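You operate a simulated robot arm through the tools that you are given. There is no shell and no other tool. Be economical: measure what you need, move in short steps, check, and stop when the job is done.

Carry out the task below with a simulated robot arm. There is one attempt and no reset: what you move stays moved.

JOB
Bleed at the white BLEED knob till the foam is gone, pump up to green and shut PUMP.
Fine: shut the knob again; PUMP all the way; never into the red; leave the other levers, the red SET knob and the other pipes alone.

It is judged by the outcome, as a careful person would: the job done as asked, and still so three seconds after it is handed in. It fails if anything else is knocked over, pushed out of place, dropped, spilled or broken.

ROBOT AND FRAMES
A 6-joint arm with a two-finger parallel gripper, fixed in place. Base frame: the origin is at the foot of the arm, x ahead of it, y to its left, z up; the work surface is at about z = 0.854. Units: m, rad, N and s.
With the tool pointing down near the work surface it reaches from about 0.26 to 0.68 m from the base axis. Its first joint turns from -1.152 to 1.152 rad. Payload 2.9 kg.
Tool frame: the origin (TCP) lies between the finger pads and is the grasp point; the fingertips stand 0.03 m ahead of it; z points along the fingers, y is the line along which they close. Largest opening 0.11 m; finger width 0.02, thickness 0.01; the body of the gripper, 0.048 by 0.112 m, starts 0.055 m behind the TCP.
Orientation is told as [roll, pitch, yaw] about the base's x, y, z axes, in that order, counted from this pose: with the fingers straight down and closing along the base's y, the tool's x points along the base's -x, its y along +y and its z along -z.

CONTROLS
- The arm moves only by the tool nudge_tool. Its argument "commands" is a list of rows, each an object of numbers (a shift or turn left out is 0, a gripper value left out holds the last): "ax", "ay", "az": the turn, a rotation vector about the base's x, y, z in units of 180 degrees (1.0 is 180 degrees); "dx", "dy", "dz": the shift along the base's x, y, z in units of 400 mm (1.0 is 400 mm); "fingers": the opening in per cent of the stroke, from 0 (shut) to 100 (fully open). In form: [{"ax": .., "ay": .., "az": .., "dx": .., "dy": .., "dz": .., "fingers": ..}, ...]. A call has 1 to 12 rows; each row is the pose to reach, as a shift and turn from the pose commanded when the call began. A call with a number of a shift or a turn outside -1 to 1 is refused whole. Each row takes 0.2 s and may step no farther than 0.05 m and 0.15 rad from the row before; otherwise, or with a gripper value out of range, the whole call is refused. Where a pose cannot be reached the arm comes as near as it can. A force on the tool above 40 N (or 10 N above the force at the start of the call, whichever is more), or a blocked arm, ends the call early, and 0.2 s more pass. Each finger travels about 0.108 m/s and halts on what it meets, pressing with about 45 N; the grip force reading is that of the motor and also rises with nothing between the fingers. The clock runs only during rows and for 0.2 s after the last one: add rows that repeat a pose to give the fingers time. The reply holds the time, the measured pose of the TCP, the force on the tool along the base axes, the opening and the grip force, in the units named above and with some noise.
- Cameras (640 x 400 px; columns grow to the right, rows downward): "scene" is fixed at [0.079, 0.4428, 1.3781]; the picture's right is [-0.75, -0.67, 0.00], its down [-0.34, 0.39, -0.85] and it looks along [0.57, -0.64, -0.52] (base axes); focal length 214 px, centre (320, 200). "wrist" rides on the gripper at [0.072, 0.017, -0.103] in the tool frame; the picture's right is [-0.23, 0.97, 0.00], its down [-0.76, -0.18, -0.62] and it looks along [-0.61, -0.14, 0.78] (tool axes); focal length 222 px, centre (320, 200). There is no depth. A picture from a camera that has moved, and an enlarged one, comes with that camera's place and axes in the base frame and with its lens. The place of the scene camera against the robot may be out by one fixed shift of up to 0.018 m in any direction.
- camera(camera): a new picture of that camera. No time passes.
- zoom(camera, box): a new picture of the part [left, top, right, bottom] of that camera's present view, enlarged. No time passes.
- finish_job(): hands the job in; it is judged then, once.

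Work in short steps. Places have to be worked out from the pictures, the camera data and where the tool is seen: move nearer, look again, correct. Check each grasp and each placing, and mend what went wrong. You have 120 turns and 64 pictures in all, those below and enlarged ones among them. Open the gripper and draw the arm clear of the work before you hand the job in, unless the task says otherwise; then end with one line.

The tools are called after "Call:" by a JSON object that holds its "name" and its "arguments". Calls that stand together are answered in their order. nudge_tool: Moves the arm, as the interface text tells. Its arguments: {"type":"object","properties":{"commands":{"type":"array"}},"required":["commands"]} The other tools are called the same way: camera (camera) takes a picture; zoom (camera, box) takes an enlarged picture of a part of a camera's view; finish_job () hands the job in.

At the start:

```text
time_s: 0.0
eef_pos: [0.2965, -0.1112, 1.3361]
tcp_rot: [0.001, -0.003, 0.002]
force: [-0.5, -1.7, -0.2]
finger_gap: 0.1098
finger_force: 0.1
```

scene: 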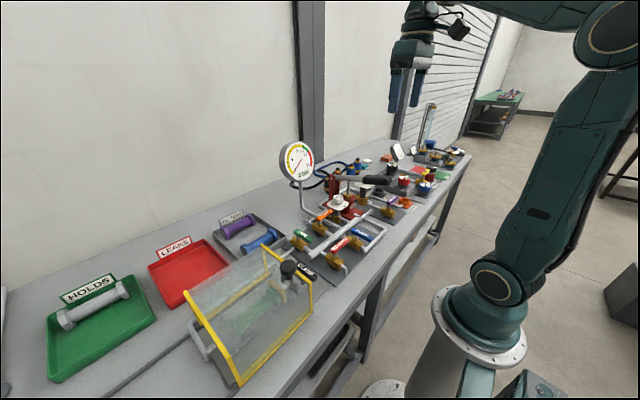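
wrist: 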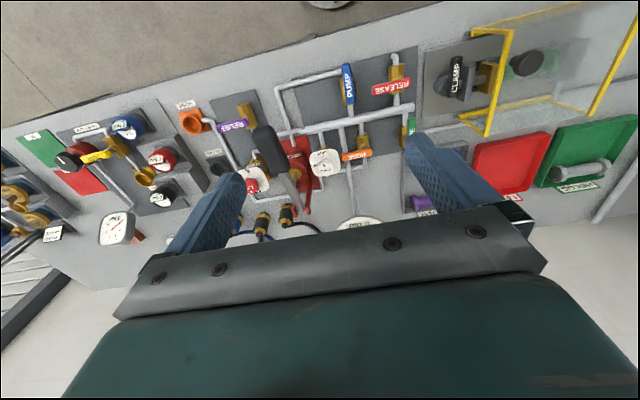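

I start by enlarging the bench area in both views to identify the knob, levers and pump.

Call:
{"name": "zoom", "arguments": {"camera": "scene", "box": [270, 130, 430, 280]}}

Call:
{"name": "zoom", "arguments": {"camera": "wrist", "box": [170, 50, 430, 230]}}

```text
2.67 times, centred on (350, 205) of scene
camera zoom: at [0.079, 0.4428, 1.3781], right [-0.75, -0.67, 0.0], down [-0.34, 0.39, -0.85], along [0.57, -0.64, -0.52], focal length 572 px, centre (240, 187)
```

zoom: 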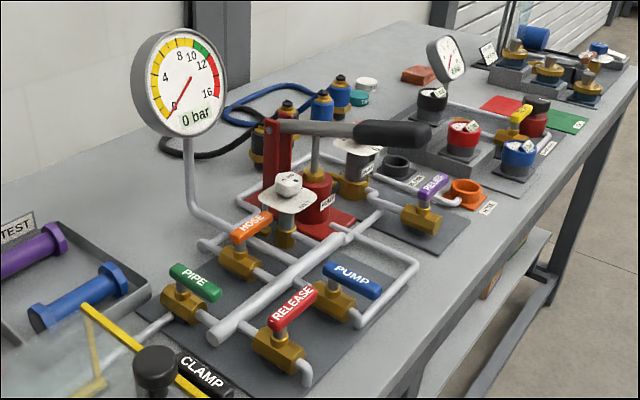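

```text
2.22 times, centred on (300, 140) of wrist
camera zoom: at [0.2241, -0.0949, 1.4403], right [0.23, 0.97, 0.0], down [0.76, -0.18, 0.62], along [0.61, -0.14, -0.78], focal length 494 px, centre (364, 333)
```

zoom: 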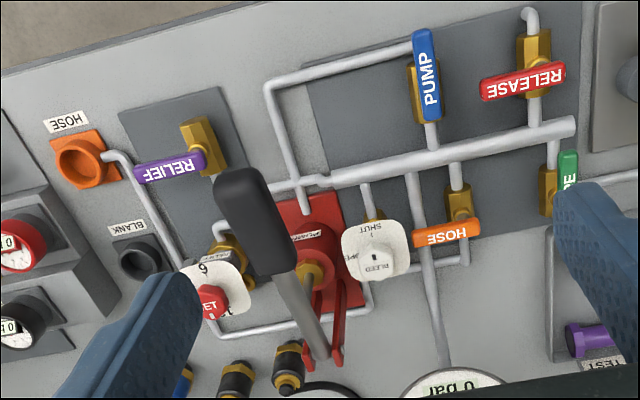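

PUMP's lever lies along its pipe (open), with RELEASE, HOSE and RELIEF crosswise (shut). I place BLEED at about (0.49, -0.14, 0.965) and the pump handle end near (0.35, -0.22, 1.05). I'll lower for a closer view, staying well clear.

Call:
{"name": "nudge_tool", "arguments": {"commands": [{"dz": -0.1}, {"dz": -0.2, "dy": 0.05}, {"dz": -0.3, "dy": 0.1}, {"dz": -0.35, "dy": 0.15}, {"dz": -0.35, "dy": 0.15}]}}

Call:
{"name": "camera", "arguments": {"camera": "wrist"}}

```text
time_s: 1.2
eef_pos: [0.2965, -0.0491, 1.1963]
tcp_rot: [0.001, -0.002, 0.002]
force: [0.0, -0.6, 1.0]
finger_gap: 0.1102
finger_force: 0.1
```

```text
59 pictures are left
camera wrist: at [0.2235, -0.0326, 1.2989], right [0.23, 0.97, 0.0], down [0.76, -0.18, 0.62], along [0.61, -0.14, -0.78], focal length 222 px, centre (320, 200)
```

wrist: 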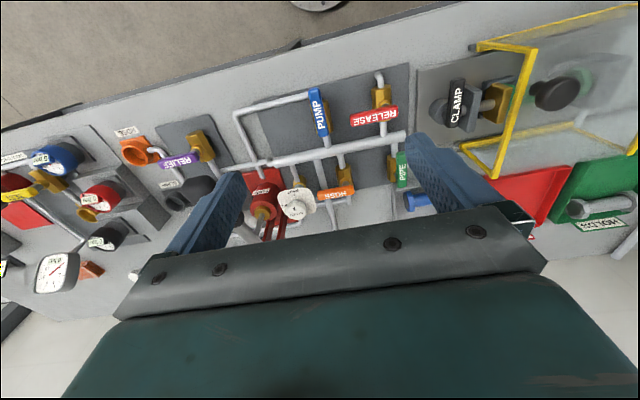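

Useful second baseline. Now I enlarge this view and the scene view around BLEED.

Call:
{"name": "zoom", "arguments": {"camera": "wrist", "box": [220, 70, 420, 240]}}

Call:
{"name": "zoom", "arguments": {"camera": "scene", "box": [310, 165, 390, 225]}}

```text
2.35 times, centred on (320, 155) of wrist
camera zoom: at [0.2235, -0.0326, 1.2989], right [0.23, 0.97, 0.0], down [0.76, -0.18, 0.62], along [0.61, -0.14, -0.78], focal length 523 px, centre (320, 306)
```

zoom: 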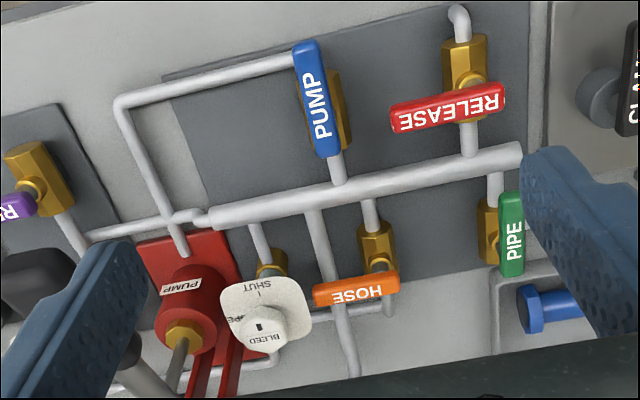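

```text
6.67 times, centred on (350, 195) of scene
camera zoom: at [0.079, 0.4428, 1.3781], right [-0.75, -0.67, 0.0], down [-0.34, 0.39, -0.85], along [0.57, -0.64, -0.52], focal length 1430 px, centre (120, 233)
```

zoom: 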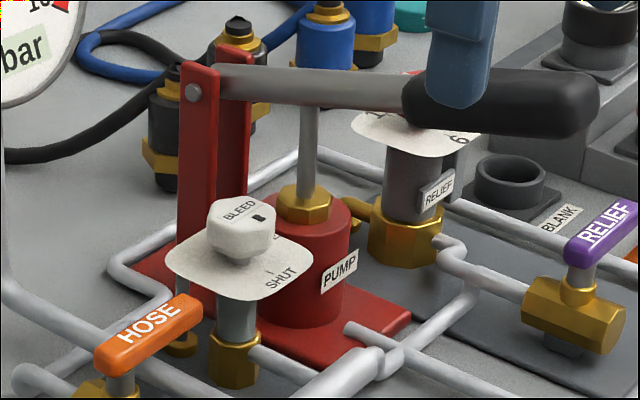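

Estimates: BLEED knob top about (0.50, -0.144, 0.96) with CCW (+z) turning SHUT→OPEN; the pump handle lies in the plane y≈-0.23, from a pivot near x=0.615 to its tip at (0.35, -0.227, 1.05). I move over the knob at a safe height, yawed -70°, so I can later turn +90°.

Call:
{"name": "nudge_tool", "arguments": {"commands": [{"dx": 0.05, "dy": -0.024, "az": -0.04}, {"dx": 0.1, "dy": -0.047, "az": -0.08}, {"dx": 0.15, "dy": -0.07, "az": -0.12}, {"dx": 0.2, "dy": -0.094, "az": -0.16, "fingers": 65}, {"dx": 0.25, "dy": -0.117, "az": -0.2}, {"dx": 0.3, "dy": -0.14, "az": -0.24}, {"dx": 0.35, "dy": -0.164, "az": -0.28}, {"dx": 0.4, "dy": -0.187, "az": -0.32}, {"dx": 0.45, "dy": -0.21, "az": -0.36}, {"dx": 0.509, "dy": -0.237, "az": -0.389}, {"dx": 0.509, "dy": -0.237, "az": -0.389, "dz": -0.1}, {"dx": 0.509, "dy": -0.237, "az": -0.389, "dz": -0.15}]}}

Call:
{"name": "camera", "arguments": {"camera": "wrist"}}

Call:
{"name": "zoom", "arguments": {"camera": "scene", "box": [280, 110, 420, 220]}}

```text
time_s: 3.8
eef_pos: [0.5004, -0.1449, 1.1362]
tcp_rot: [-0.002, -0.002, -1.221]
force: [-0.9, -0.3, 0.0]
finger_gap: 0.0715
finger_force: 0.1
```

```text
56 pictures are left
camera wrist: at [0.4913, -0.0705, 1.2402], right [0.99, 0.12, 0.0], down [0.09, -0.78, 0.62], along [0.08, -0.62, -0.78], focal length 222 px, centre (320, 200)
```

wrist: 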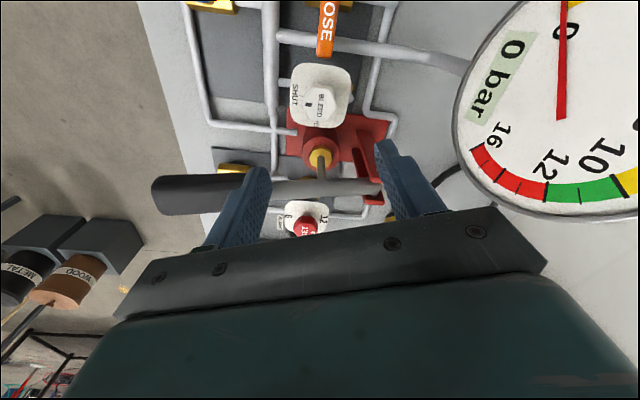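

```text
3.64 times, centred on (350, 165) of scene
camera zoom: at [0.079, 0.4428, 1.3781], right [-0.75, -0.67, 0.0], down [-0.34, 0.39, -0.85], along [0.57, -0.64, -0.52], focal length 780 px, centre (211, 327)
```

zoom: 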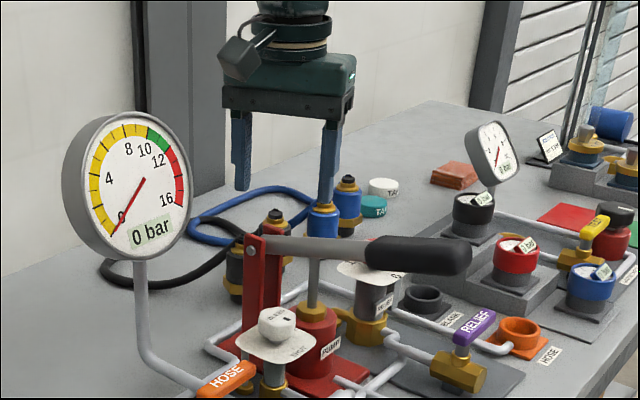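

The gauge (centre about (0.675, -0.10, 1.075)) is clear of the tool and readable. The new sighting puts the knob at (0.505, -0.144), its mark on SHUT. I descend until the tips should be about level with the knob top, then look.

Call:
{"name": "nudge_tool", "arguments": {"commands": [{"dx": 0.012, "dz": -0.1}, {"dx": 0.012, "dz": -0.2}, {"dx": 0.012, "dz": -0.3}, {"dx": 0.012, "dz": -0.36}, {"dx": 0.012, "dz": -0.36}]}}

Call:
{"name": "camera", "arguments": {"camera": "wrist"}}

Call:
{"name": "zoom", "arguments": {"camera": "scene", "box": [290, 140, 390, 220]}}

```text
time_s: 5.0
eef_pos: [0.5052, -0.1464, 0.9924]
tcp_rot: [0.0, -0.001, -1.22]
force: [0.0, -0.3, -0.9]
finger_gap: 0.0715
finger_force: 0.1
```

```text
54 pictures are left
camera wrist: at [0.4963, -0.0727, 1.0957], right [0.99, 0.12, 0.0], down [0.09, -0.78, 0.62], along [0.08, -0.62, -0.78], focal length 222 px, centre (320, 200)
```

wrist: 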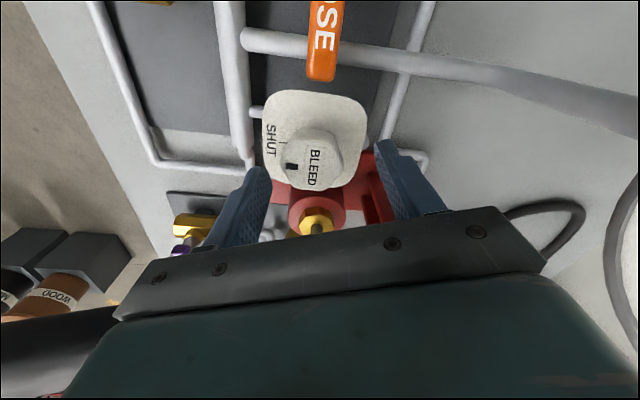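

```text
5.00 times, centred on (340, 180) of scene
camera zoom: at [0.079, 0.4428, 1.3781], right [-0.75, -0.67, 0.0], down [-0.34, 0.39, -0.85], along [0.57, -0.64, -0.52], focal length 1072 px, centre (220, 300)
```

zoom: 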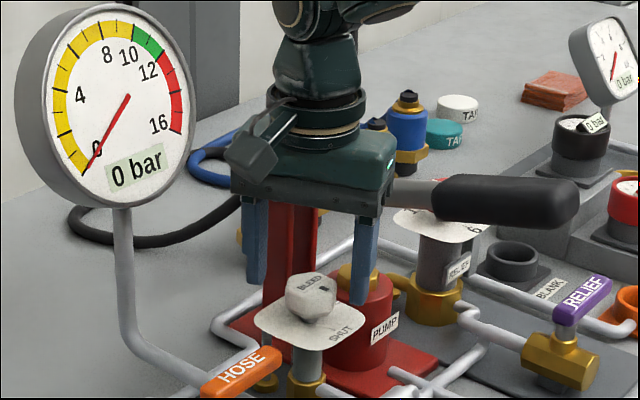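

The tips are now level with the knob top (about z 0.963), with the knob about 4 mm toward -x. I centre, go down 19 mm (staying above the dial plate), and close gently.

Call:
{"name": "nudge_tool", "arguments": {"commands": [{"dx": -0.01, "dy": 0.005, "dz": 0}, {"dx": -0.01, "dy": 0.005, "dz": -0.025}, {"dx": -0.01, "dy": 0.005, "dz": -0.048}, {"dx": -0.01, "dy": 0.005, "dz": -0.048}, {"dx": -0.01, "dy": 0.005, "dz": -0.048, "fingers": 45}, {"dx": -0.01, "dy": 0.005, "dz": -0.048, "fingers": 25}, {"dx": -0.01, "dy": 0.005, "dz": -0.048, "fingers": 25}]}}

Call:
{"name": "zoom", "arguments": {"camera": "scene", "box": [290, 140, 390, 220]}}

Call:
{"name": "camera", "arguments": {"camera": "wrist"}}

```text
time_s: 6.6
eef_pos: [0.4997, -0.1449, 0.9721]
tcp_rot: [0.0, 0.0, -1.225]
force: [-10.1, -4.2, 1.5]
finger_gap: 0.0396
finger_force: 44.9
```

```text
5.00 times, centred on (340, 180) of scene
camera zoom: at [0.0787, 0.4427, 1.3781], right [-0.75, -0.67, 0.0], down [-0.34, 0.39, -0.85], along [0.57, -0.64, -0.52], focal length 1072 px, centre (220, 300)
```

zoom: 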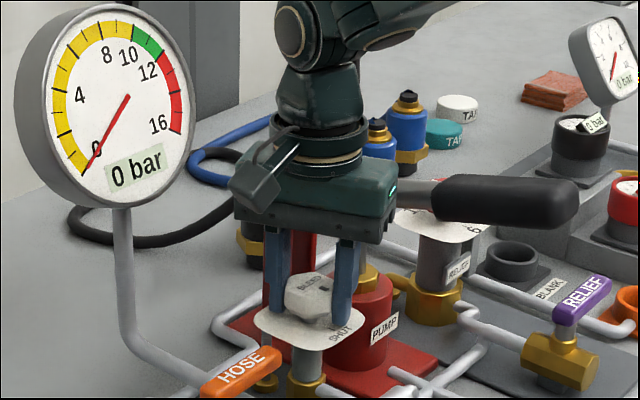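

```text
51 pictures are left
camera wrist: at [0.4914, -0.0712, 1.0768], right [0.99, 0.12, 0.0], down [0.09, -0.78, 0.62], along [0.07, -0.62, -0.78], focal length 222 px, centre (320, 200)
```

wrist: 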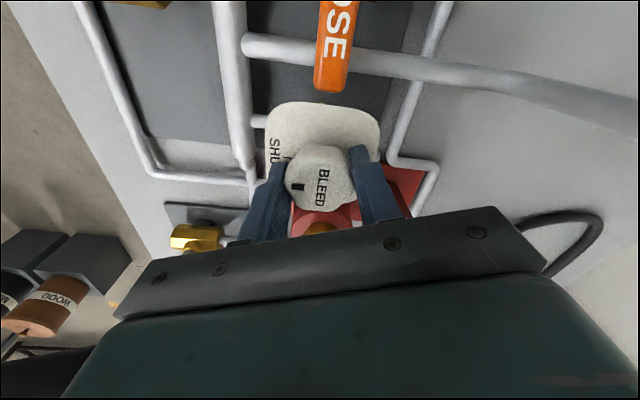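

Gripped at 0.040 m gap with a slight sideways push, so I ease -2 mm in x and turn CCW about 45° to see how it behaves.

Call:
{"name": "nudge_tool", "arguments": {"commands": [{"dx": -0.006}, {"dx": -0.006, "az": 0.045}, {"dx": -0.006, "az": 0.09}, {"dx": -0.006, "az": 0.135}, {"dx": -0.006, "az": 0.18}, {"dx": -0.006, "az": 0.225}, {"dx": -0.006, "az": 0.25}]}}

Call:
{"name": "zoom", "arguments": {"camera": "scene", "box": [290, 140, 390, 220]}}

Call:
{"name": "camera", "arguments": {"camera": "wrist"}}

```text
time_s: 8.2
eef_pos: [0.5005, -0.1449, 0.9722]
tcp_rot: [0.002, -0.006, -0.434]
force: [19.6, -4.4, -12.6]
finger_gap: 0.0391
finger_force: 45.7
```

```text
5.00 times, centred on (340, 180) of scene
camera zoom: at [0.0797, 0.4426, 1.3781], right [-0.75, -0.67, 0.0], down [-0.35, 0.39, -0.85], along [0.57, -0.64, -0.52], focal length 1072 px, centre (220, 300)
```

zoom: 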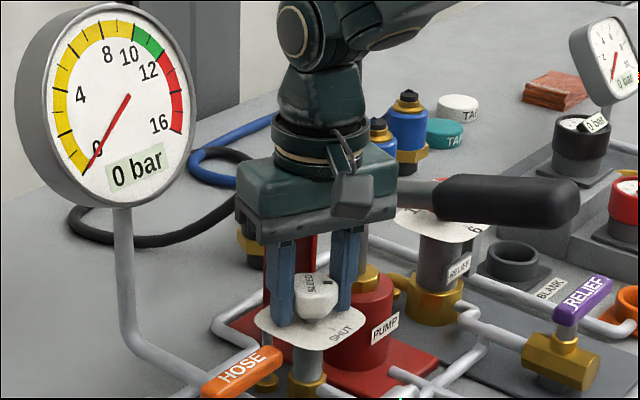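

```text
49 pictures are left
camera wrist: at [0.4409, -0.0991, 1.0766], right [0.61, 0.79, 0.0], down [0.61, -0.48, 0.63], along [0.5, -0.38, -0.78], focal length 222 px, centre (320, 200)
```

wrist: 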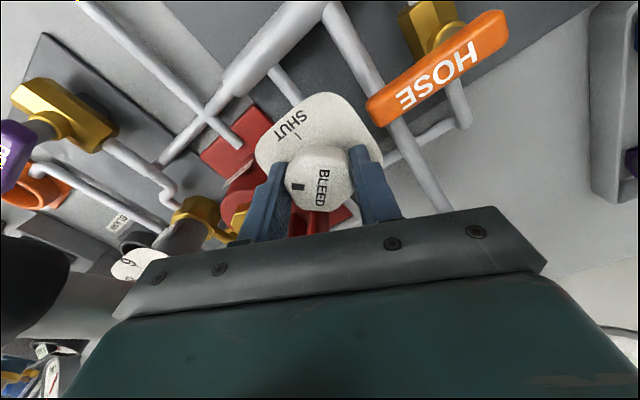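

The knob turns with the gripper. Force is now +x, so I put back part of the shift and continue to about 90°.

Call:
{"name": "nudge_tool", "arguments": {"commands": [{"dx": 0.006, "az": 0.045}, {"dx": 0.006, "az": 0.09}, {"dx": 0.006, "az": 0.135}, {"dx": 0.006, "az": 0.18}, {"dx": 0.006, "az": 0.225}, {"dx": 0.006, "az": 0.25}, {"dx": 0.006, "az": 0.25}]}}

Call:
{"name": "zoom", "arguments": {"camera": "scene", "box": [290, 140, 390, 220]}}

Call:
{"name": "camera", "arguments": {"camera": "wrist"}}

```text
time_s: 9.8
eef_pos: [0.5003, -0.1455, 0.9733]
tcp_rot: [0.004, 0.002, 0.349]
force: [-10.3, -11.6, -7.2]
finger_gap: 0.0394
finger_force: 45.1
```

```text
5.00 times, centred on (340, 180) of scene
camera zoom: at [0.0788, 0.4424, 1.3782], right [-0.75, -0.67, 0.0], down [-0.34, 0.39, -0.85], along [0.57, -0.64, -0.52], focal length 1072 px, centre (220, 300)
```

zoom: 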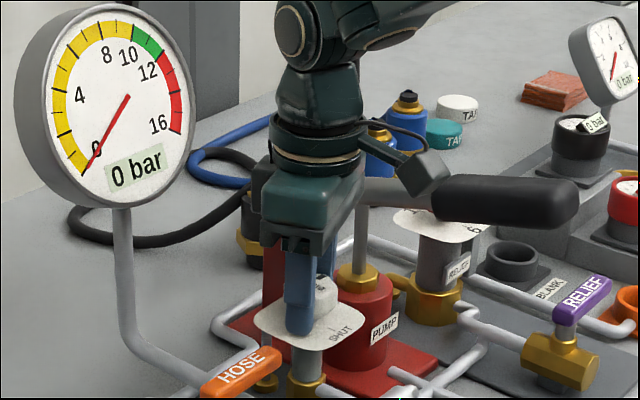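

```text
47 pictures are left
camera wrist: at [0.4266, -0.1539, 1.0771], right [-0.12, 0.99, 0.0], down [0.78, 0.09, 0.62], along [0.62, 0.08, -0.78], focal length 222 px, centre (320, 200)
```

wrist: 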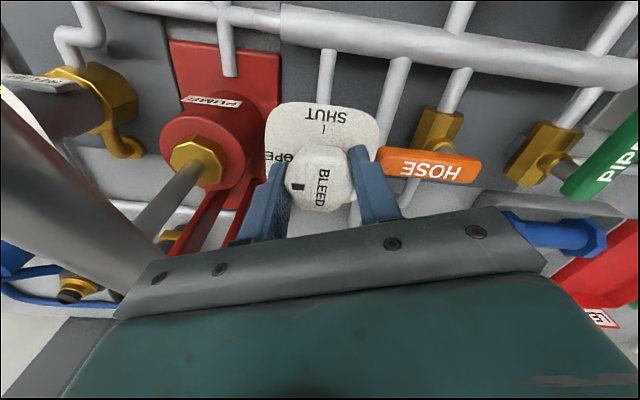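

The mark now points at OPEN. I open the fingers, rise straight up, and look for foam.

Call:
{"name": "nudge_tool", "arguments": {"commands": [{"fingers": 45}, {"fingers": 60}, {"fingers": 60}, {"dz": 0.08}, {"dz": 0.18}, {"dz": 0.28, "dy": 0.05}, {"dz": 0.35, "dy": 0.1, "dx": -0.05}, {"dz": 0.4, "dy": 0.2, "dx": -0.1}, {"dz": 0.4, "dy": 0.3, "dx": -0.15}]}}

Call:
{"name": "zoom", "arguments": {"camera": "scene", "box": [300, 165, 380, 225]}}

Call:
{"name": "camera", "arguments": {"camera": "wrist"}}

```text
time_s: 11.8
eef_pos: [0.4416, -0.0247, 1.1328]
tcp_rot: [0.0, -0.002, 0.348]
force: [0.0, -0.7, 0.0]
finger_gap: 0.0658
finger_force: 0.2
```

```text
6.67 times, centred on (340, 195) of scene
camera zoom: at [0.079, 0.4427, 1.3781], right [-0.75, -0.67, 0.0], down [-0.34, 0.39, -0.85], along [0.57, -0.64, -0.52], focal length 1430 px, centre (187, 233)
```

zoom: 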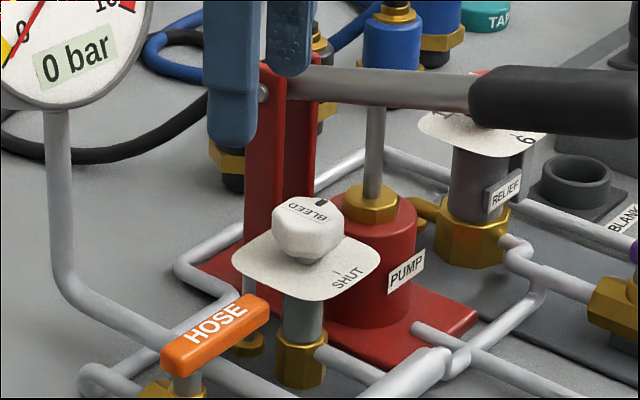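

```text
45 pictures are left
camera wrist: at [0.3676, -0.0336, 1.237], right [-0.12, 0.99, 0.0], down [0.78, 0.09, 0.62], along [0.62, 0.08, -0.78], focal length 222 px, centre (320, 200)
```

wrist: 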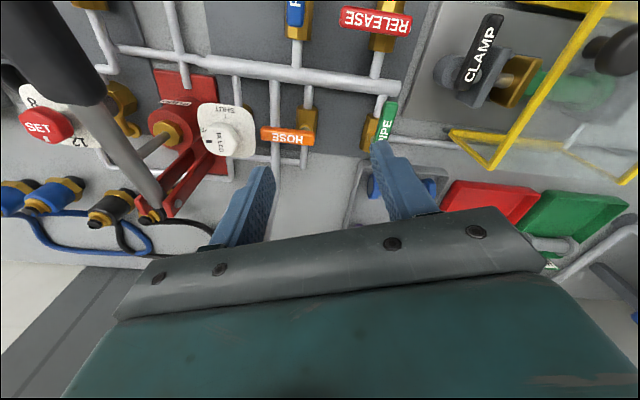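

No foam comes by itself, so it needs pump strokes with BLEED open. The handle grip centre is about (0.395, -0.23, 1.04); I move above it with yaw 0 and check alignment.

Call:
{"name": "nudge_tool", "arguments": {"commands": [{"dx": -0.02, "dy": -0.09, "az": -0.02, "dz": 0.02}, {"dx": -0.04, "dy": -0.18, "az": -0.045, "dz": 0.02}, {"dx": -0.06, "dy": -0.27, "az": -0.07, "dz": 0.02}, {"dx": -0.08, "dy": -0.36, "az": -0.09, "dz": 0.02}, {"dx": -0.1, "dy": -0.45, "az": -0.111, "dz": 0.02}, {"dx": -0.113, "dy": -0.513, "az": -0.111, "dz": 0.02}, {"dx": -0.113, "dy": -0.513, "az": -0.111, "dz": 0.02}]}}

Call:
{"name": "camera", "arguments": {"camera": "wrist"}}

Call:
{"name": "zoom", "arguments": {"camera": "scene", "box": [310, 110, 430, 210]}}

```text
time_s: 13.4
eef_pos: [0.3957, -0.2295, 1.141]
tcp_rot: [0.0, -0.001, 0.0]
force: [0.1, -0.7, 0.3]
finger_gap: 0.0658
finger_force: 0.1
```

```text
44 pictures are left
camera wrist: at [0.3232, -0.2136, 1.2446], right [0.23, 0.97, 0.0], down [0.76, -0.18, 0.62], along [0.61, -0.14, -0.78], focal length 222 px, centre (320, 200)
```

wrist: 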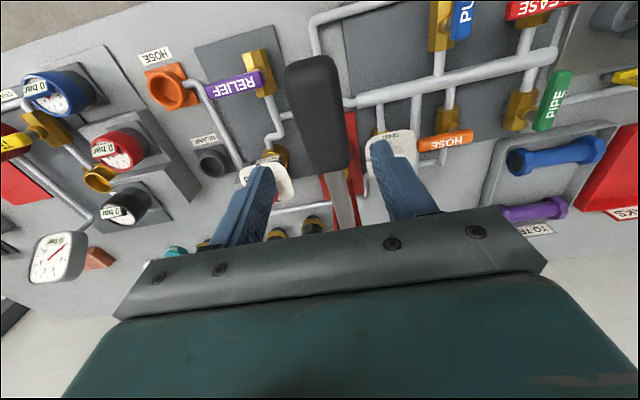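

```text
4.00 times, centred on (370, 160) of scene
camera zoom: at [0.079, 0.4427, 1.3781], right [-0.75, -0.67, 0.0], down [-0.34, 0.39, -0.85], along [0.57, -0.64, -0.52], focal length 858 px, centre (120, 360)
```

zoom: 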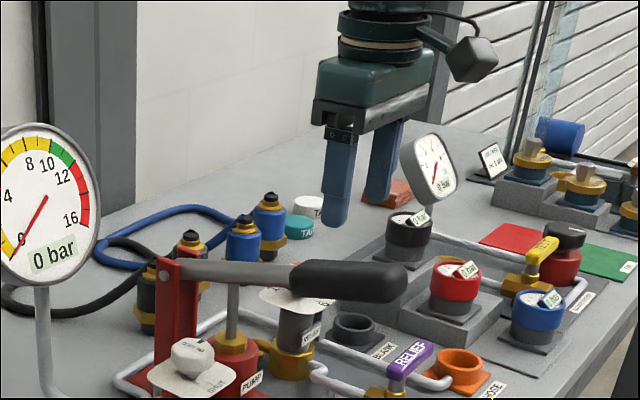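

The grip is centred under the fingers (y≈-0.229). I lower to z≈1.04 and close on it.

Call:
{"name": "nudge_tool", "arguments": {"commands": [{"dz": -0.1}, {"dz": -0.2}, {"dz": -0.25}, {"dz": -0.25}, {"dz": -0.25, "fingers": 40}, {"dz": -0.25, "fingers": 20}, {"dz": -0.25, "fingers": 20}]}}

Call:
{"name": "zoom", "arguments": {"camera": "scene", "box": [270, 110, 430, 220]}}

```text
time_s: 15.0
eef_pos: [0.398, -0.2272, 1.0409]
tcp_rot: [0.004, 0.001, 0.005]
force: [1.8, 17.9, -1.0]
finger_gap: 0.042
finger_force: 44.5
```

```text
3.64 times, centred on (350, 165) of scene
camera zoom: at [0.079, 0.4433, 1.3779], right [-0.75, -0.67, 0.0], down [-0.35, 0.39, -0.85], along [0.57, -0.64, -0.52], focal length 780 px, centre (211, 327)
```

zoom: 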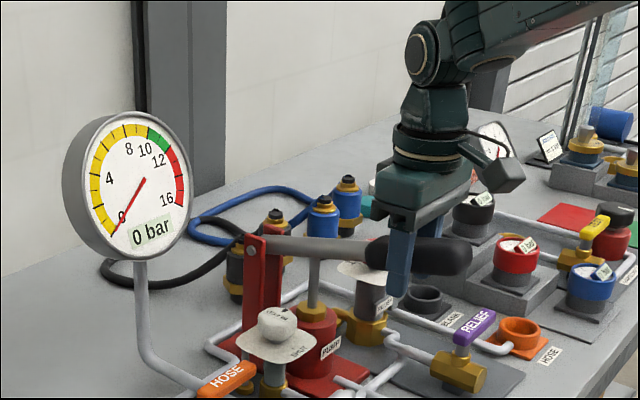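

Gripped (0.042 m gap). I ease +3 mm in y and take a trial downstroke of 40 mm, watching force and gauge.

Call:
{"name": "nudge_tool", "arguments": {"commands": [{"dy": 0.008}, {"dy": 0.008, "dz": -0.025}, {"dy": 0.008, "dz": -0.05}, {"dy": 0.008, "dz": -0.075}, {"dy": 0.008, "dz": -0.1}, {"dy": 0.008, "dz": -0.1}]}}

Call:
{"name": "zoom", "arguments": {"camera": "scene", "box": [270, 130, 400, 230]}}

```text
time_s: 16.4
eef_pos: [0.3954, -0.2288, 1.002]
tcp_rot: [-0.001, 0.002, -0.005]
force: [-26.6, -9.8, 8.8]
finger_gap: 0.0419
finger_force: 45.0
```

```text
4.00 times, centred on (335, 180) of scene
camera zoom: at [0.0781, 0.4425, 1.3782], right [-0.75, -0.67, 0.0], down [-0.34, 0.39, -0.86], along [0.57, -0.64, -0.52], focal length 858 px, centre (260, 280)
```

zoom: 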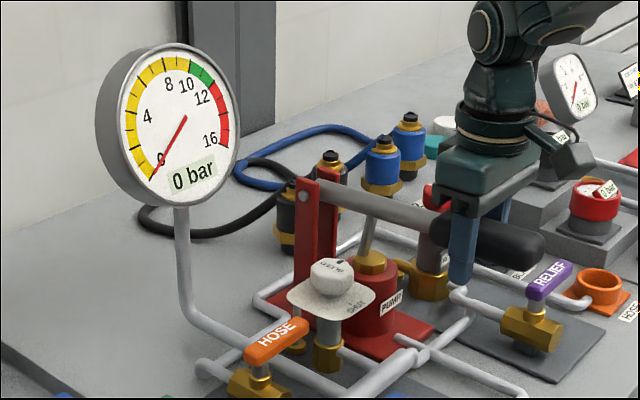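

Handle follows; the x force shows the arc pulling toward -x. I correct the x by about -8 mm and continue down.

Call:
{"name": "nudge_tool", "arguments": {"commands": [{"dx": -0.015, "dy": -0.004}, {"dx": -0.018, "dy": -0.004, "dz": -0.025}, {"dx": -0.02, "dy": -0.004, "dz": -0.05}, {"dx": -0.021, "dy": -0.004, "dz": -0.075}, {"dx": -0.021, "dy": -0.004, "dz": -0.1}, {"dx": -0.021, "dy": -0.004, "dz": -0.1}]}}

Call:
{"name": "zoom", "arguments": {"camera": "scene", "box": [270, 130, 400, 230]}}

```text
time_s: 17.8
eef_pos: [0.3913, -0.2291, 0.9635]
tcp_rot: [0.0, -0.008, 0.007]
force: [29.5, 15.2, 12.1]
finger_gap: 0.0416
finger_force: 45.3
```

```text
4.00 times, centred on (335, 180) of scene
camera zoom: at [0.0797, 0.4433, 1.3779], right [-0.75, -0.67, 0.0], down [-0.35, 0.39, -0.85], along [0.57, -0.64, -0.52], focal length 858 px, centre (260, 280)
```

zoom: 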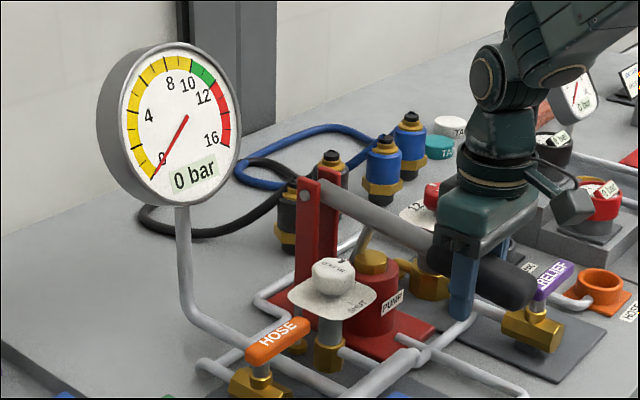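

Still going down freely. I look closely at BLEED's spout for foam, before continuing.

Call:
{"name": "zoom", "arguments": {"camera": "scene", "box": [325, 185, 375, 225]}}

Call:
{"name": "nudge_tool", "arguments": {"commands": [{"dx": 0.01, "dy": 0.004}, {"dx": 0.014, "dy": 0.004, "dz": -0.02}, {"dx": 0.018, "dy": 0.004, "dz": -0.04}, {"dx": 0.024, "dy": 0.004, "dz": -0.06}, {"dx": 0.024, "dy": 0.004, "dz": -0.06}]}}

Call:
{"name": "zoom", "arguments": {"camera": "scene", "box": [290, 150, 400, 230]}}

```text
10.00 times, centred on (350, 205) of scene
camera zoom: at [0.0797, 0.4433, 1.3779], right [-0.75, -0.67, 0.0], down [-0.35, 0.39, -0.85], along [0.57, -0.64, -0.52], focal length 2145 px, centre (20, 150)
```

zoom: 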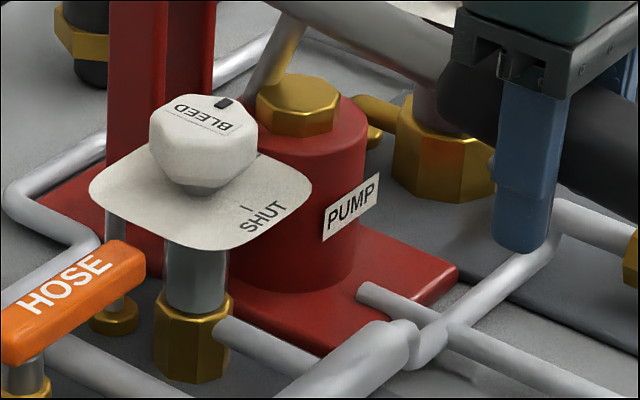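

```text
time_s: 19.0
eef_pos: [0.3963, -0.2283, 0.9369]
tcp_rot: [0.0, 0.001, -0.002]
force: [-15.4, -7.4, 26.6]
finger_gap: 0.0419
finger_force: 45.5
```

```text
5.00 times, centred on (345, 190) of scene
camera zoom: at [0.0783, 0.4428, 1.3781], right [-0.75, -0.67, 0.0], down [-0.34, 0.39, -0.86], along [0.57, -0.64, -0.52], focal length 1072 px, centre (195, 250)
```

zoom: 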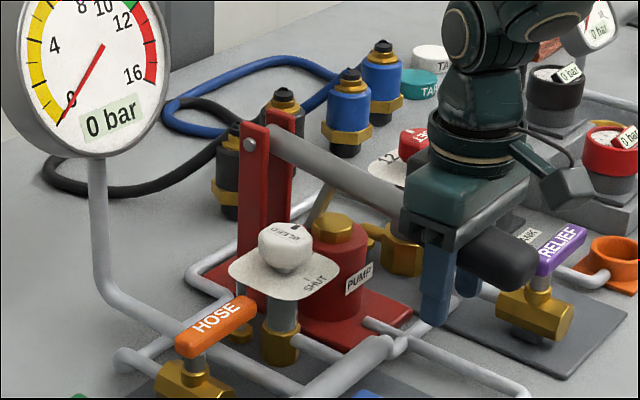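

The full travel seems to be about z 1.04→0.937 at the grip. Now the upstroke along the arc, and look at the spout.

Call:
{"name": "nudge_tool", "arguments": {"commands": [{"dx": -0.008, "dy": -0.002, "dz": 0.05}, {"dx": -0.011, "dy": -0.002, "dz": 0.1}, {"dx": -0.008, "dy": -0.002, "dz": 0.15}, {"dx": -0.003, "dy": -0.002, "dz": 0.2}, {"dx": 0.006, "dy": -0.002, "dz": 0.25}, {"dx": 0.006, "dy": -0.002, "dz": 0.25}]}}

Call:
{"name": "zoom", "arguments": {"camera": "scene", "box": [290, 150, 400, 230]}}

```text
time_s: 20.1
eef_pos: [0.3963, -0.2273, 1.0149]
tcp_rot: [-0.002, -0.001, 0.002]
force: [7.6, -6.7, -10.9]
finger_gap: 0.0415
finger_force: 45.0
stopped in row 5: the force on the tool passed its limit (the readings are from after the stop); the commanded pose is now the measured one
```

```text
5.00 times, centred on (345, 190) of scene
camera zoom: at [0.0793, 0.4425, 1.3782], right [-0.75, -0.67, 0.0], down [-0.35, 0.39, -0.85], along [0.57, -0.64, -0.52], focal length 1072 px, centre (195, 250)
```

zoom: 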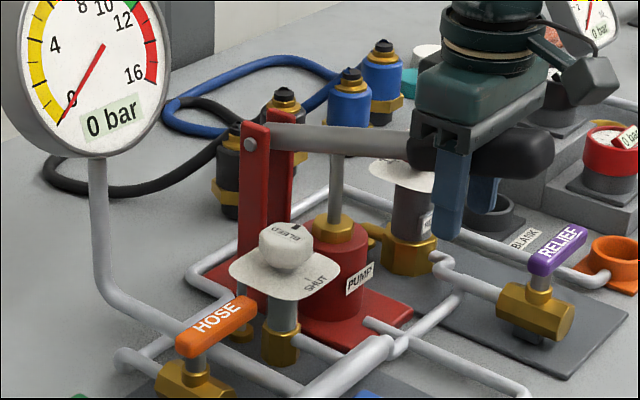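

Handle is at its top while TCP is at 1.015, so it slipped about 25 mm in the fingers. I regrip with TCP at 1.04 and stroke down again, watching mid-stroke.

Call:
{"name": "nudge_tool", "arguments": {"commands": [{"fingers": 50}, {"fingers": 50}, {"dz": 0.035, "fingers": 50}, {"dz": 0.065, "fingers": 50}, {"dz": 0.065, "fingers": 20}, {"dz": 0.065, "fingers": 20}, {"dz": 0.065, "fingers": 20}]}}

Call:
{"name": "nudge_tool", "arguments": {"commands": [{"dx": -0.007, "dz": -0.035}, {"dx": -0.014, "dz": -0.07}, {"dx": -0.018, "dz": -0.105}, {"dx": -0.02, "dz": -0.14}, {"dx": -0.019, "dz": -0.175}, {"dx": -0.017, "dz": -0.21}, {"dx": -0.012, "dz": -0.24}]}}

Call:
{"name": "zoom", "arguments": {"camera": "scene", "box": [290, 150, 400, 230]}}

```text
time_s: 21.7
eef_pos: [0.3954, -0.2278, 1.0406]
tcp_rot: [0.001, -0.001, 0.0]
force: [0.1, -0.9, -1.1]
finger_gap: 0.0419
finger_force: 44.6
```

```text
time_s: 23.2
eef_pos: [0.3887, -0.2282, 0.956]
tcp_rot: [-0.001, -0.001, 0.001]
force: [-2.2, 3.2, 4.2]
finger_gap: 0.0415
finger_force: 45.2
stopped in row 7: the force on the tool passed its limit (the readings are from after the stop); the commanded pose is now the measured one
```

```text
5.00 times, centred on (345, 190) of scene
camera zoom: at [0.0789, 0.4429, 1.378], right [-0.75, -0.67, 0.0], down [-0.34, 0.39, -0.85], along [0.57, -0.64, -0.52], focal length 1072 px, centre (195, 250)
```

zoom: 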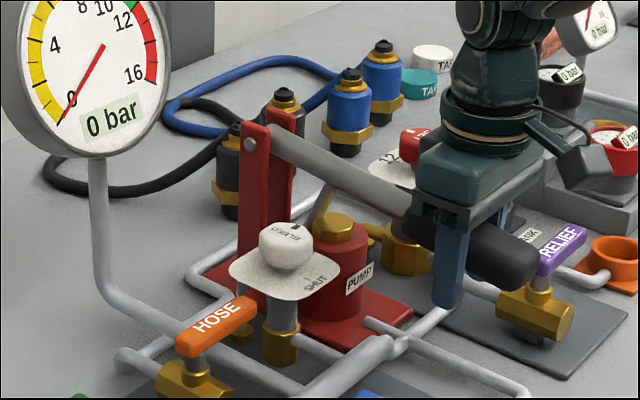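

The bottom stop is at about z 0.957, giving a full stroke of roughly 1.04↔0.957. I look closely at the BLEED stem and spout.

Call:
{"name": "zoom", "arguments": {"camera": "scene", "box": [325, 190, 365, 225]}}

Call:
{"name": "camera", "arguments": {"camera": "wrist"}}

```text
11.43 times, centred on (345, 208) of scene
camera zoom: at [0.0789, 0.4429, 1.378], right [-0.75, -0.67, 0.0], down [-0.34, 0.39, -0.85], along [0.57, -0.64, -0.52], focal length 2451 px, centre (34, 114)
```

zoom: 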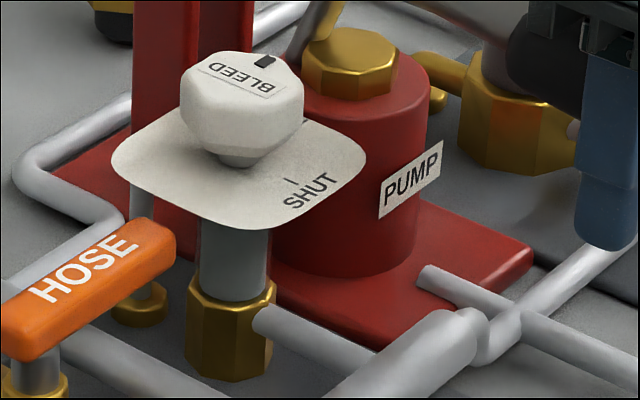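

```text
34 pictures are left
camera wrist: at [0.3161, -0.211, 1.0606], right [0.23, 0.97, 0.0], down [0.76, -0.18, 0.62], along [0.61, -0.14, -0.78], focal length 222 px, centre (320, 200)
```

wrist: 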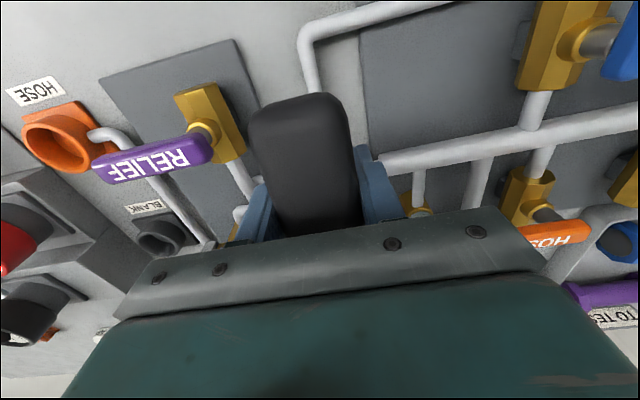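

No foam seen at rest. I make an upstroke and then stop half way through the downstroke to catch what comes out.

Call:
{"name": "nudge_tool", "arguments": {"commands": [{"dz": 0.04}, {"dx": 0.001, "dz": 0.08}, {"dx": 0.004, "dz": 0.12}, {"dx": 0.01, "dz": 0.16}, {"dx": 0.017, "dz": 0.195}]}}

Call:
{"name": "nudge_tool", "arguments": {"commands": [{"dx": -0.007, "dz": -0.04}, {"dx": -0.013, "dz": -0.09}, {"dx": -0.017, "dz": -0.14}]}}

Call:
{"name": "zoom", "arguments": {"camera": "scene", "box": [320, 180, 376, 225]}}

```text
time_s: 24.4
eef_pos: [0.398, -0.2287, 1.0346]
tcp_rot: [-0.001, -0.002, 0.002]
force: [4.3, -1.9, -31.7]
finger_gap: 0.0418
finger_force: 44.5
```

```text
time_s: 25.2
eef_pos: [0.3901, -0.2281, 0.9808]
tcp_rot: [-0.005, -0.01, 0.002]
force: [11.7, -1.3, 10.9]
finger_gap: 0.0416
finger_force: 45.3
```

```text
8.89 times, centred on (348, 202) of scene
camera zoom: at [0.0792, 0.4428, 1.3781], right [-0.75, -0.67, 0.0], down [-0.35, 0.39, -0.85], along [0.57, -0.64, -0.52], focal length 1906 px, centre (71, 178)
```

zoom: 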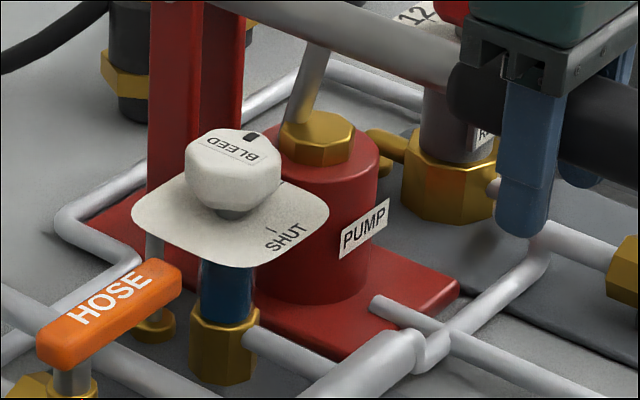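

The BLEED stem is a sight tube, which has turned blue (liquid) during this stroke; it was grey before. I finish the downstroke and look again.

Call:
{"name": "nudge_tool", "arguments": {"commands": [{"dx": -0.001, "dz": -0.03}, {"dx": 0.001, "dz": -0.05}]}}

Call:
{"name": "zoom", "arguments": {"camera": "scene", "box": [330, 190, 362, 222]}}

```text
time_s: 25.8
eef_pos: [0.3896, -0.2269, 0.9588]
tcp_rot: [-0.002, -0.003, 0.002]
force: [8.1, 1.3, 12.3]
finger_gap: 0.0418
finger_force: 44.6
```

```text
12.50 times, centred on (346, 206) of scene
camera zoom: at [0.079, 0.4429, 1.378], right [-0.75, -0.67, 0.0], down [-0.34, 0.39, -0.85], along [0.57, -0.64, -0.52], focal length 2681 px, centre (-5, 125)
```

zoom: 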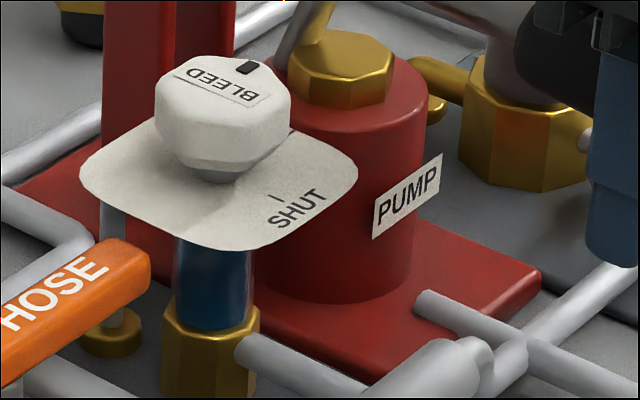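

Sight tube is now solid blue. One more full stroke to confirm that it stays clear of foam.

Call:
{"name": "nudge_tool", "arguments": {"commands": [{"dz": 0.04}, {"dx": 0.001, "dz": 0.08}, {"dx": 0.004, "dz": 0.12}, {"dx": 0.01, "dz": 0.16}, {"dx": 0.017, "dz": 0.195}]}}

Call:
{"name": "nudge_tool", "arguments": {"commands": [{"dx": -0.007, "dz": -0.04}, {"dx": -0.013, "dz": -0.09}, {"dx": -0.017, "dz": -0.14}, {"dx": -0.017, "dz": -0.17}]}}

Call:
{"name": "zoom", "arguments": {"camera": "scene", "box": [330, 190, 362, 222]}}

```text
time_s: 27.2
eef_pos: [0.3933, -0.2282, 1.0319]
tcp_rot: [0.006, 0.007, -0.001]
force: [-1.5, -4.7, -8.2]
finger_gap: 0.0415
finger_force: 44.9
stopped in row 5: the force on the tool passed its limit (the readings are from after the stop); the commanded pose is now the measured one
```

```text
time_s: 28.2
eef_pos: [0.3874, -0.2277, 0.9634]
tcp_rot: [0.003, 0.007, 0.003]
force: [8.2, 11.4, 11.3]
finger_gap: 0.0418
finger_force: 45.3
```

```text
12.50 times, centred on (346, 206) of scene
camera zoom: at [0.079, 0.4432, 1.3779], right [-0.75, -0.67, 0.0], down [-0.35, 0.39, -0.85], along [0.57, -0.64, -0.52], focal length 2681 px, centre (-5, 125)
```

zoom: 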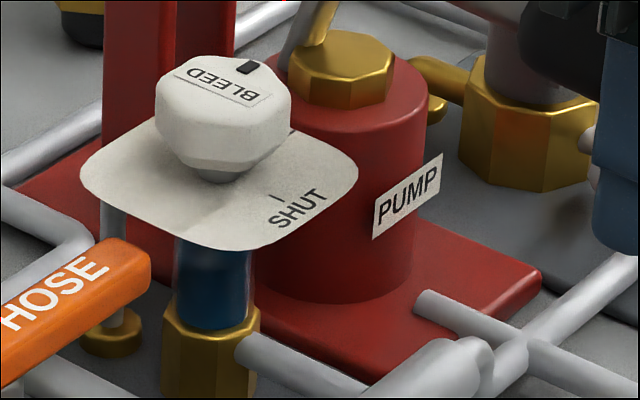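

There's a slight paler haze at the top of the tube. I do another stroke and zoom tighter.

Call:
{"name": "nudge_tool", "arguments": {"commands": [{"dz": 0.04}, {"dx": 0.001, "dz": 0.08}, {"dx": 0.006, "dz": 0.12}, {"dx": 0.013, "dz": 0.16}, {"dx": 0.018, "dz": 0.175}]}}

Call:
{"name": "nudge_tool", "arguments": {"commands": [{"dx": -0.007, "dz": -0.04}, {"dx": -0.013, "dz": -0.09}, {"dx": -0.017, "dz": -0.14}, {"dx": -0.017, "dz": -0.175}]}}

Call:
{"name": "zoom", "arguments": {"camera": "scene", "box": [338, 204, 354, 216]}}

```text
time_s: 29.4
eef_pos: [0.391, -0.2277, 1.0301]
tcp_rot: [0.01, 0.019, -0.005]
force: [-9.1, -10.5, -37.7]
finger_gap: 0.042
finger_force: 45.0
```

```text
time_s: 30.4
eef_pos: [0.3898, -0.2281, 0.9647]
tcp_rot: [0.002, 0.0, 0.0]
force: [6.2, 5.1, 11.0]
finger_gap: 0.0418
finger_force: 44.5
```

```text
16.00 times, centred on (346, 210) of scene
camera zoom: at [0.079, 0.443, 1.378], right [-0.75, -0.67, 0.0], down [-0.34, 0.39, -0.85], along [0.57, -0.64, -0.52], focal length 3432 px, centre (-96, 40)
```

zoom: 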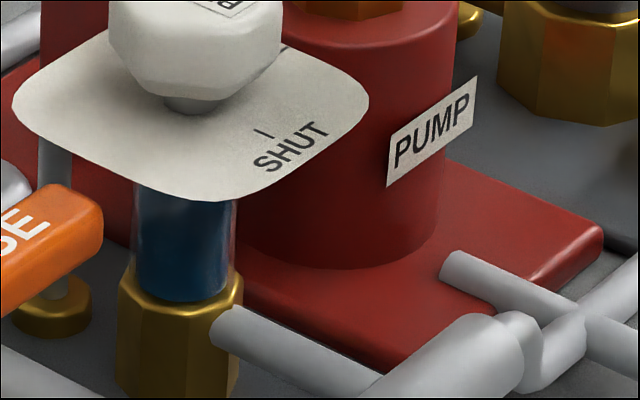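

Tube is uniformly clear blue: foam gone. I raise the handle, release it and lift off.

Call:
{"name": "nudge_tool", "arguments": {"commands": [{"dz": 0.04}, {"dx": 0.002, "dz": 0.08}, {"dx": 0.008, "dz": 0.12}, {"dx": 0.014, "dz": 0.155}, {"dx": 0.014, "dz": 0.155, "fingers": 40}, {"dx": 0.014, "dz": 0.155, "fingers": 60}, {"dx": 0.014, "dz": 0.155, "fingers": 60}, {"dx": 0.014, "dz": 0.25}, {"dx": 0.014, "dz": 0.35}, {"dx": 0.014, "dz": 0.45}, {"dx": 0.014, "dz": 0.45}]}}

```text
time_s: 32.8
eef_pos: [0.39, -0.2288, 1.1417]
tcp_rot: [0.004, 0.006, -0.003]
force: [0.1, -0.7, 0.7]
finger_gap: 0.066
finger_force: 0.0
```

Now over the knob again with yaw +20° (where I left it gripped), then down to z≈0.98.

Call:
{"name": "nudge_tool", "arguments": {"commands": [{"dx": 0.07, "dy": 0.053, "az": 0.028}, {"dx": 0.138, "dy": 0.105, "az": 0.056}, {"dx": 0.206, "dy": 0.158, "az": 0.084}, {"dx": 0.274, "dy": 0.21, "az": 0.111}, {"dx": 0.274, "dy": 0.21, "az": 0.111, "dz": -0.1}, {"dx": 0.274, "dy": 0.21, "az": 0.111, "dz": -0.2}, {"dx": 0.274, "dy": 0.21, "az": 0.111, "dz": -0.3}, {"dx": 0.274, "dy": 0.21, "az": 0.111, "dz": -0.36}, {"dx": 0.274, "dy": 0.21, "az": 0.111, "dz": -0.36}]}}

Call:
{"name": "camera", "arguments": {"camera": "wrist"}}

```text
time_s: 34.8
eef_pos: [0.5011, -0.141, 0.9978]
tcp_rot: [0.005, 0.007, 0.349]
force: [-0.3, -0.5, 0.2]
finger_gap: 0.0661
finger_force: 0.1
```

```text
29 pictures are left
camera wrist: at [0.4278, -0.1511, 1.1026], right [-0.12, 0.99, 0.0], down [0.78, 0.09, 0.62], along [0.61, 0.08, -0.79], focal length 222 px, centre (320, 200)
```

wrist: 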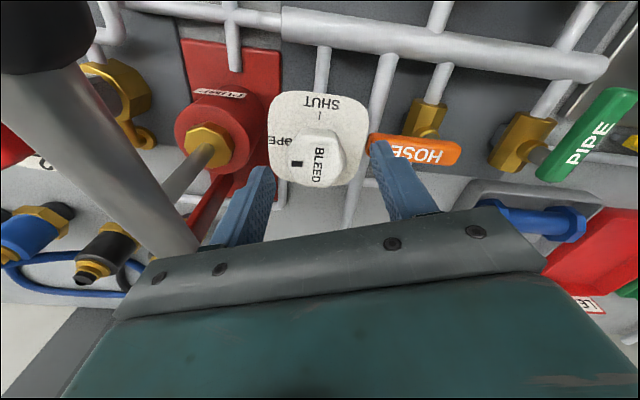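

Knob lies about 3 mm toward -y from the TCP. I correct, descend to 0.972, and close.

Call:
{"name": "nudge_tool", "arguments": {"commands": [{"dy": -0.009, "fingers": 55}, {"dy": -0.009, "dz": -0.032}, {"dy": -0.009, "dz": -0.063}, {"dy": -0.009, "dz": -0.063}, {"dy": -0.009, "dz": -0.063, "fingers": 40}, {"dy": -0.009, "dz": -0.063, "fingers": 25}, {"dy": -0.009, "dz": -0.063, "fingers": 25}]}}

```text
time_s: 36.4
eef_pos: [0.5015, -0.1441, 0.973]
tcp_rot: [0.006, 0.01, 0.353]
force: [-7.2, 20.0, 3.6]
finger_gap: 0.0395
finger_force: 44.9
```

Gripped. Turning CW 45°, with a 1.5 mm easing in y.

Call:
{"name": "nudge_tool", "arguments": {"commands": [{"dy": 0.004}, {"dy": 0.003, "az": -0.045}, {"dy": 0.002, "az": -0.09}, {"dy": 0.0, "az": -0.135}, {"dx": -0.002, "az": -0.18}, {"dx": -0.004, "az": -0.225}, {"dx": -0.004, "az": -0.25}]}}

Call:
{"name": "nudge_tool", "arguments": {"commands": [{"az": -0.045}, {"az": -0.09}, {"az": -0.135}, {"az": -0.18}, {"az": -0.225}, {"az": -0.258}, {"az": -0.258}]}}

Call:
{"name": "camera", "arguments": {"camera": "wrist"}}

```text
time_s: 38.0
eef_pos: [0.5011, -0.1461, 0.9745]
tcp_rot: [0.003, 0.005, -0.438]
force: [6.0, 21.7, -25.2]
finger_gap: 0.0395
finger_force: 44.9
```

```text
time_s: 39.6
eef_pos: [0.5007, -0.1472, 0.9746]
tcp_rot: [0.001, 0.008, -1.251]
force: [1.1, 13.4, -25.4]
finger_gap: 0.0396
finger_force: 44.4
```

```text
28 pictures are left
camera wrist: at [0.4937, -0.0737, 1.0786], right [1.0, 0.09, 0.0], down [0.07, -0.78, 0.62], along [0.06, -0.61, -0.79], focal length 222 px, centre (320, 200)
```

wrist: 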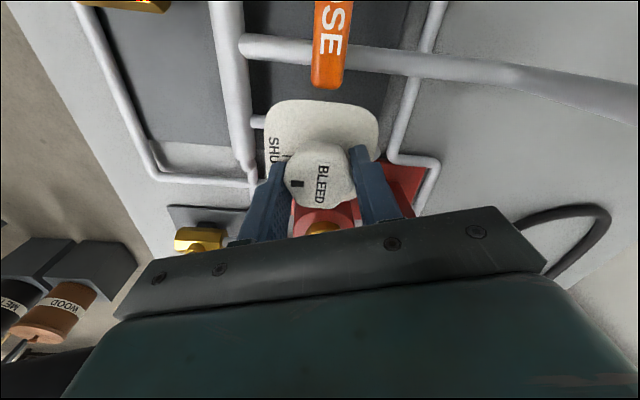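

Turned back 92°, same look as at the start. I release, rise and compare with the first pictures.

Call:
{"name": "nudge_tool", "arguments": {"commands": [{"fingers": 45}, {"fingers": 60}, {"fingers": 60}, {"dz": 0.08}, {"dz": 0.18}, {"dz": 0.28}, {"dz": 0.38}, {"dz": 0.41}]}}

Call:
{"name": "zoom", "arguments": {"camera": "scene", "box": [310, 165, 390, 225]}}

Call:
{"name": "zoom", "arguments": {"camera": "wrist", "box": [270, 50, 380, 130]}}

```text
time_s: 41.4
eef_pos: [0.5021, -0.1482, 1.1385]
tcp_rot: [0.005, 0.006, -1.247]
force: [-0.4, -0.2, 0.9]
finger_gap: 0.0661
finger_force: 0.0
```

```text
6.67 times, centred on (350, 195) of scene
camera zoom: at [0.079, 0.4428, 1.3781], right [-0.75, -0.67, 0.0], down [-0.34, 0.39, -0.85], along [0.57, -0.64, -0.52], focal length 1430 px, centre (120, 233)
```

zoom: 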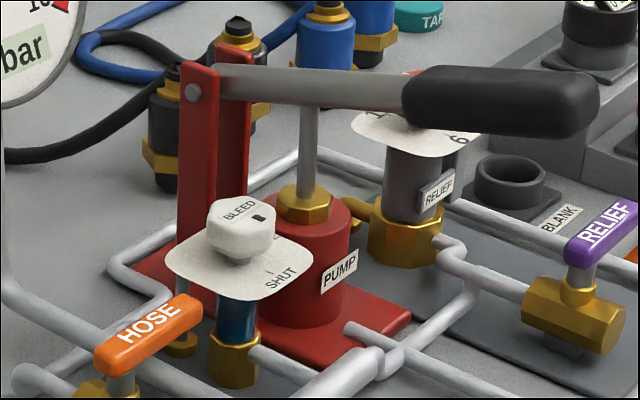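

```text
5.00 times, centred on (325, 90) of wrist
camera zoom: at [0.4944, -0.0737, 1.2435], right [1.0, 0.09, 0.0], down [0.07, -0.78, 0.62], along [0.06, -0.61, -0.79], focal length 1111 px, centre (295, 750)
```

zoom: 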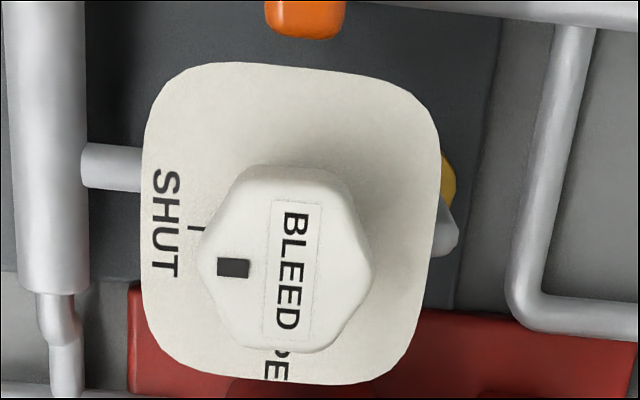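

Knob is back at SHUT exactly as at the start, sight tube blue, handle up. I return to the handle and regrip.

Call:
{"name": "nudge_tool", "arguments": {"commands": [{"dx": -0.03, "dy": -0.022, "az": 0.044}, {"dx": -0.06, "dy": -0.044, "az": 0.088}, {"dx": -0.09, "dy": -0.066, "az": 0.132}, {"dx": -0.12, "dy": -0.088, "az": 0.176}, {"dx": -0.15, "dy": -0.11, "az": 0.22}, {"dx": -0.18, "dy": -0.132, "az": 0.264}, {"dx": -0.21, "dy": -0.154, "az": 0.308}, {"dx": -0.24, "dy": -0.176, "az": 0.352}, {"dx": -0.266, "dy": -0.2, "az": 0.397}, {"dx": -0.266, "dy": -0.2, "az": 0.397}]}}

Call:
{"name": "nudge_tool", "arguments": {"commands": [{"dz": -0.1}, {"dz": -0.2}, {"dz": -0.25}, {"dz": -0.25}, {"dz": -0.25, "fingers": 40}, {"dz": -0.25, "fingers": 20}, {"dz": -0.25, "fingers": 20}]}}

```text
time_s: 43.6
eef_pos: [0.3932, -0.2263, 1.1387]
tcp_rot: [0.004, 0.008, 0.0]
force: [-0.3, -0.6, 0.0]
finger_gap: 0.066
finger_force: 0.1
```

```text
time_s: 45.2
eef_pos: [0.3948, -0.2277, 1.0391]
tcp_rot: [0.003, 0.006, -0.004]
force: [0.2, -16.9, -6.2]
finger_gap: 0.0417
finger_force: 44.8
```

Gripped. First pressurising downstroke, half travel only, then check the gauge.

Call:
{"name": "nudge_tool", "arguments": {"commands": [{"dx": -0.006, "dy": -0.003, "dz": -0.03}, {"dx": -0.011, "dy": -0.003, "dz": -0.06}, {"dx": -0.015, "dy": -0.003, "dz": -0.09}, {"dx": -0.015, "dy": -0.003, "dz": -0.09}]}}

Call:
{"name": "zoom", "arguments": {"camera": "scene", "box": [270, 130, 400, 220]}}

```text
time_s: 46.2
eef_pos: [0.3901, -0.2282, 1.0042]
tcp_rot: [0.003, 0.002, -0.001]
force: [11.5, -6.2, 9.7]
finger_gap: 0.042
finger_force: 44.8
```

```text
4.44 times, centred on (335, 175) of scene
camera zoom: at [0.0792, 0.4426, 1.3781], right [-0.75, -0.67, 0.0], down [-0.35, 0.39, -0.85], along [0.57, -0.64, -0.52], focal length 953 px, centre (253, 311)
```

zoom: 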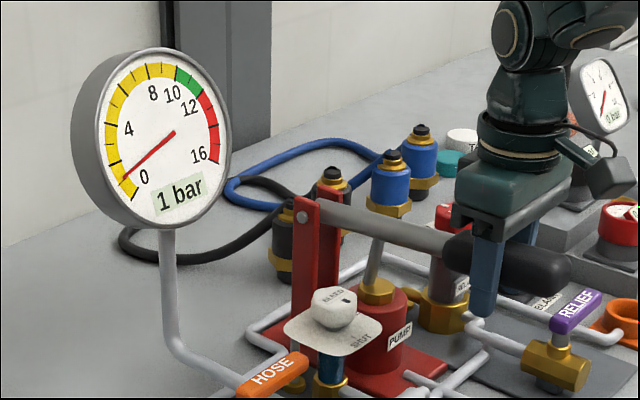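

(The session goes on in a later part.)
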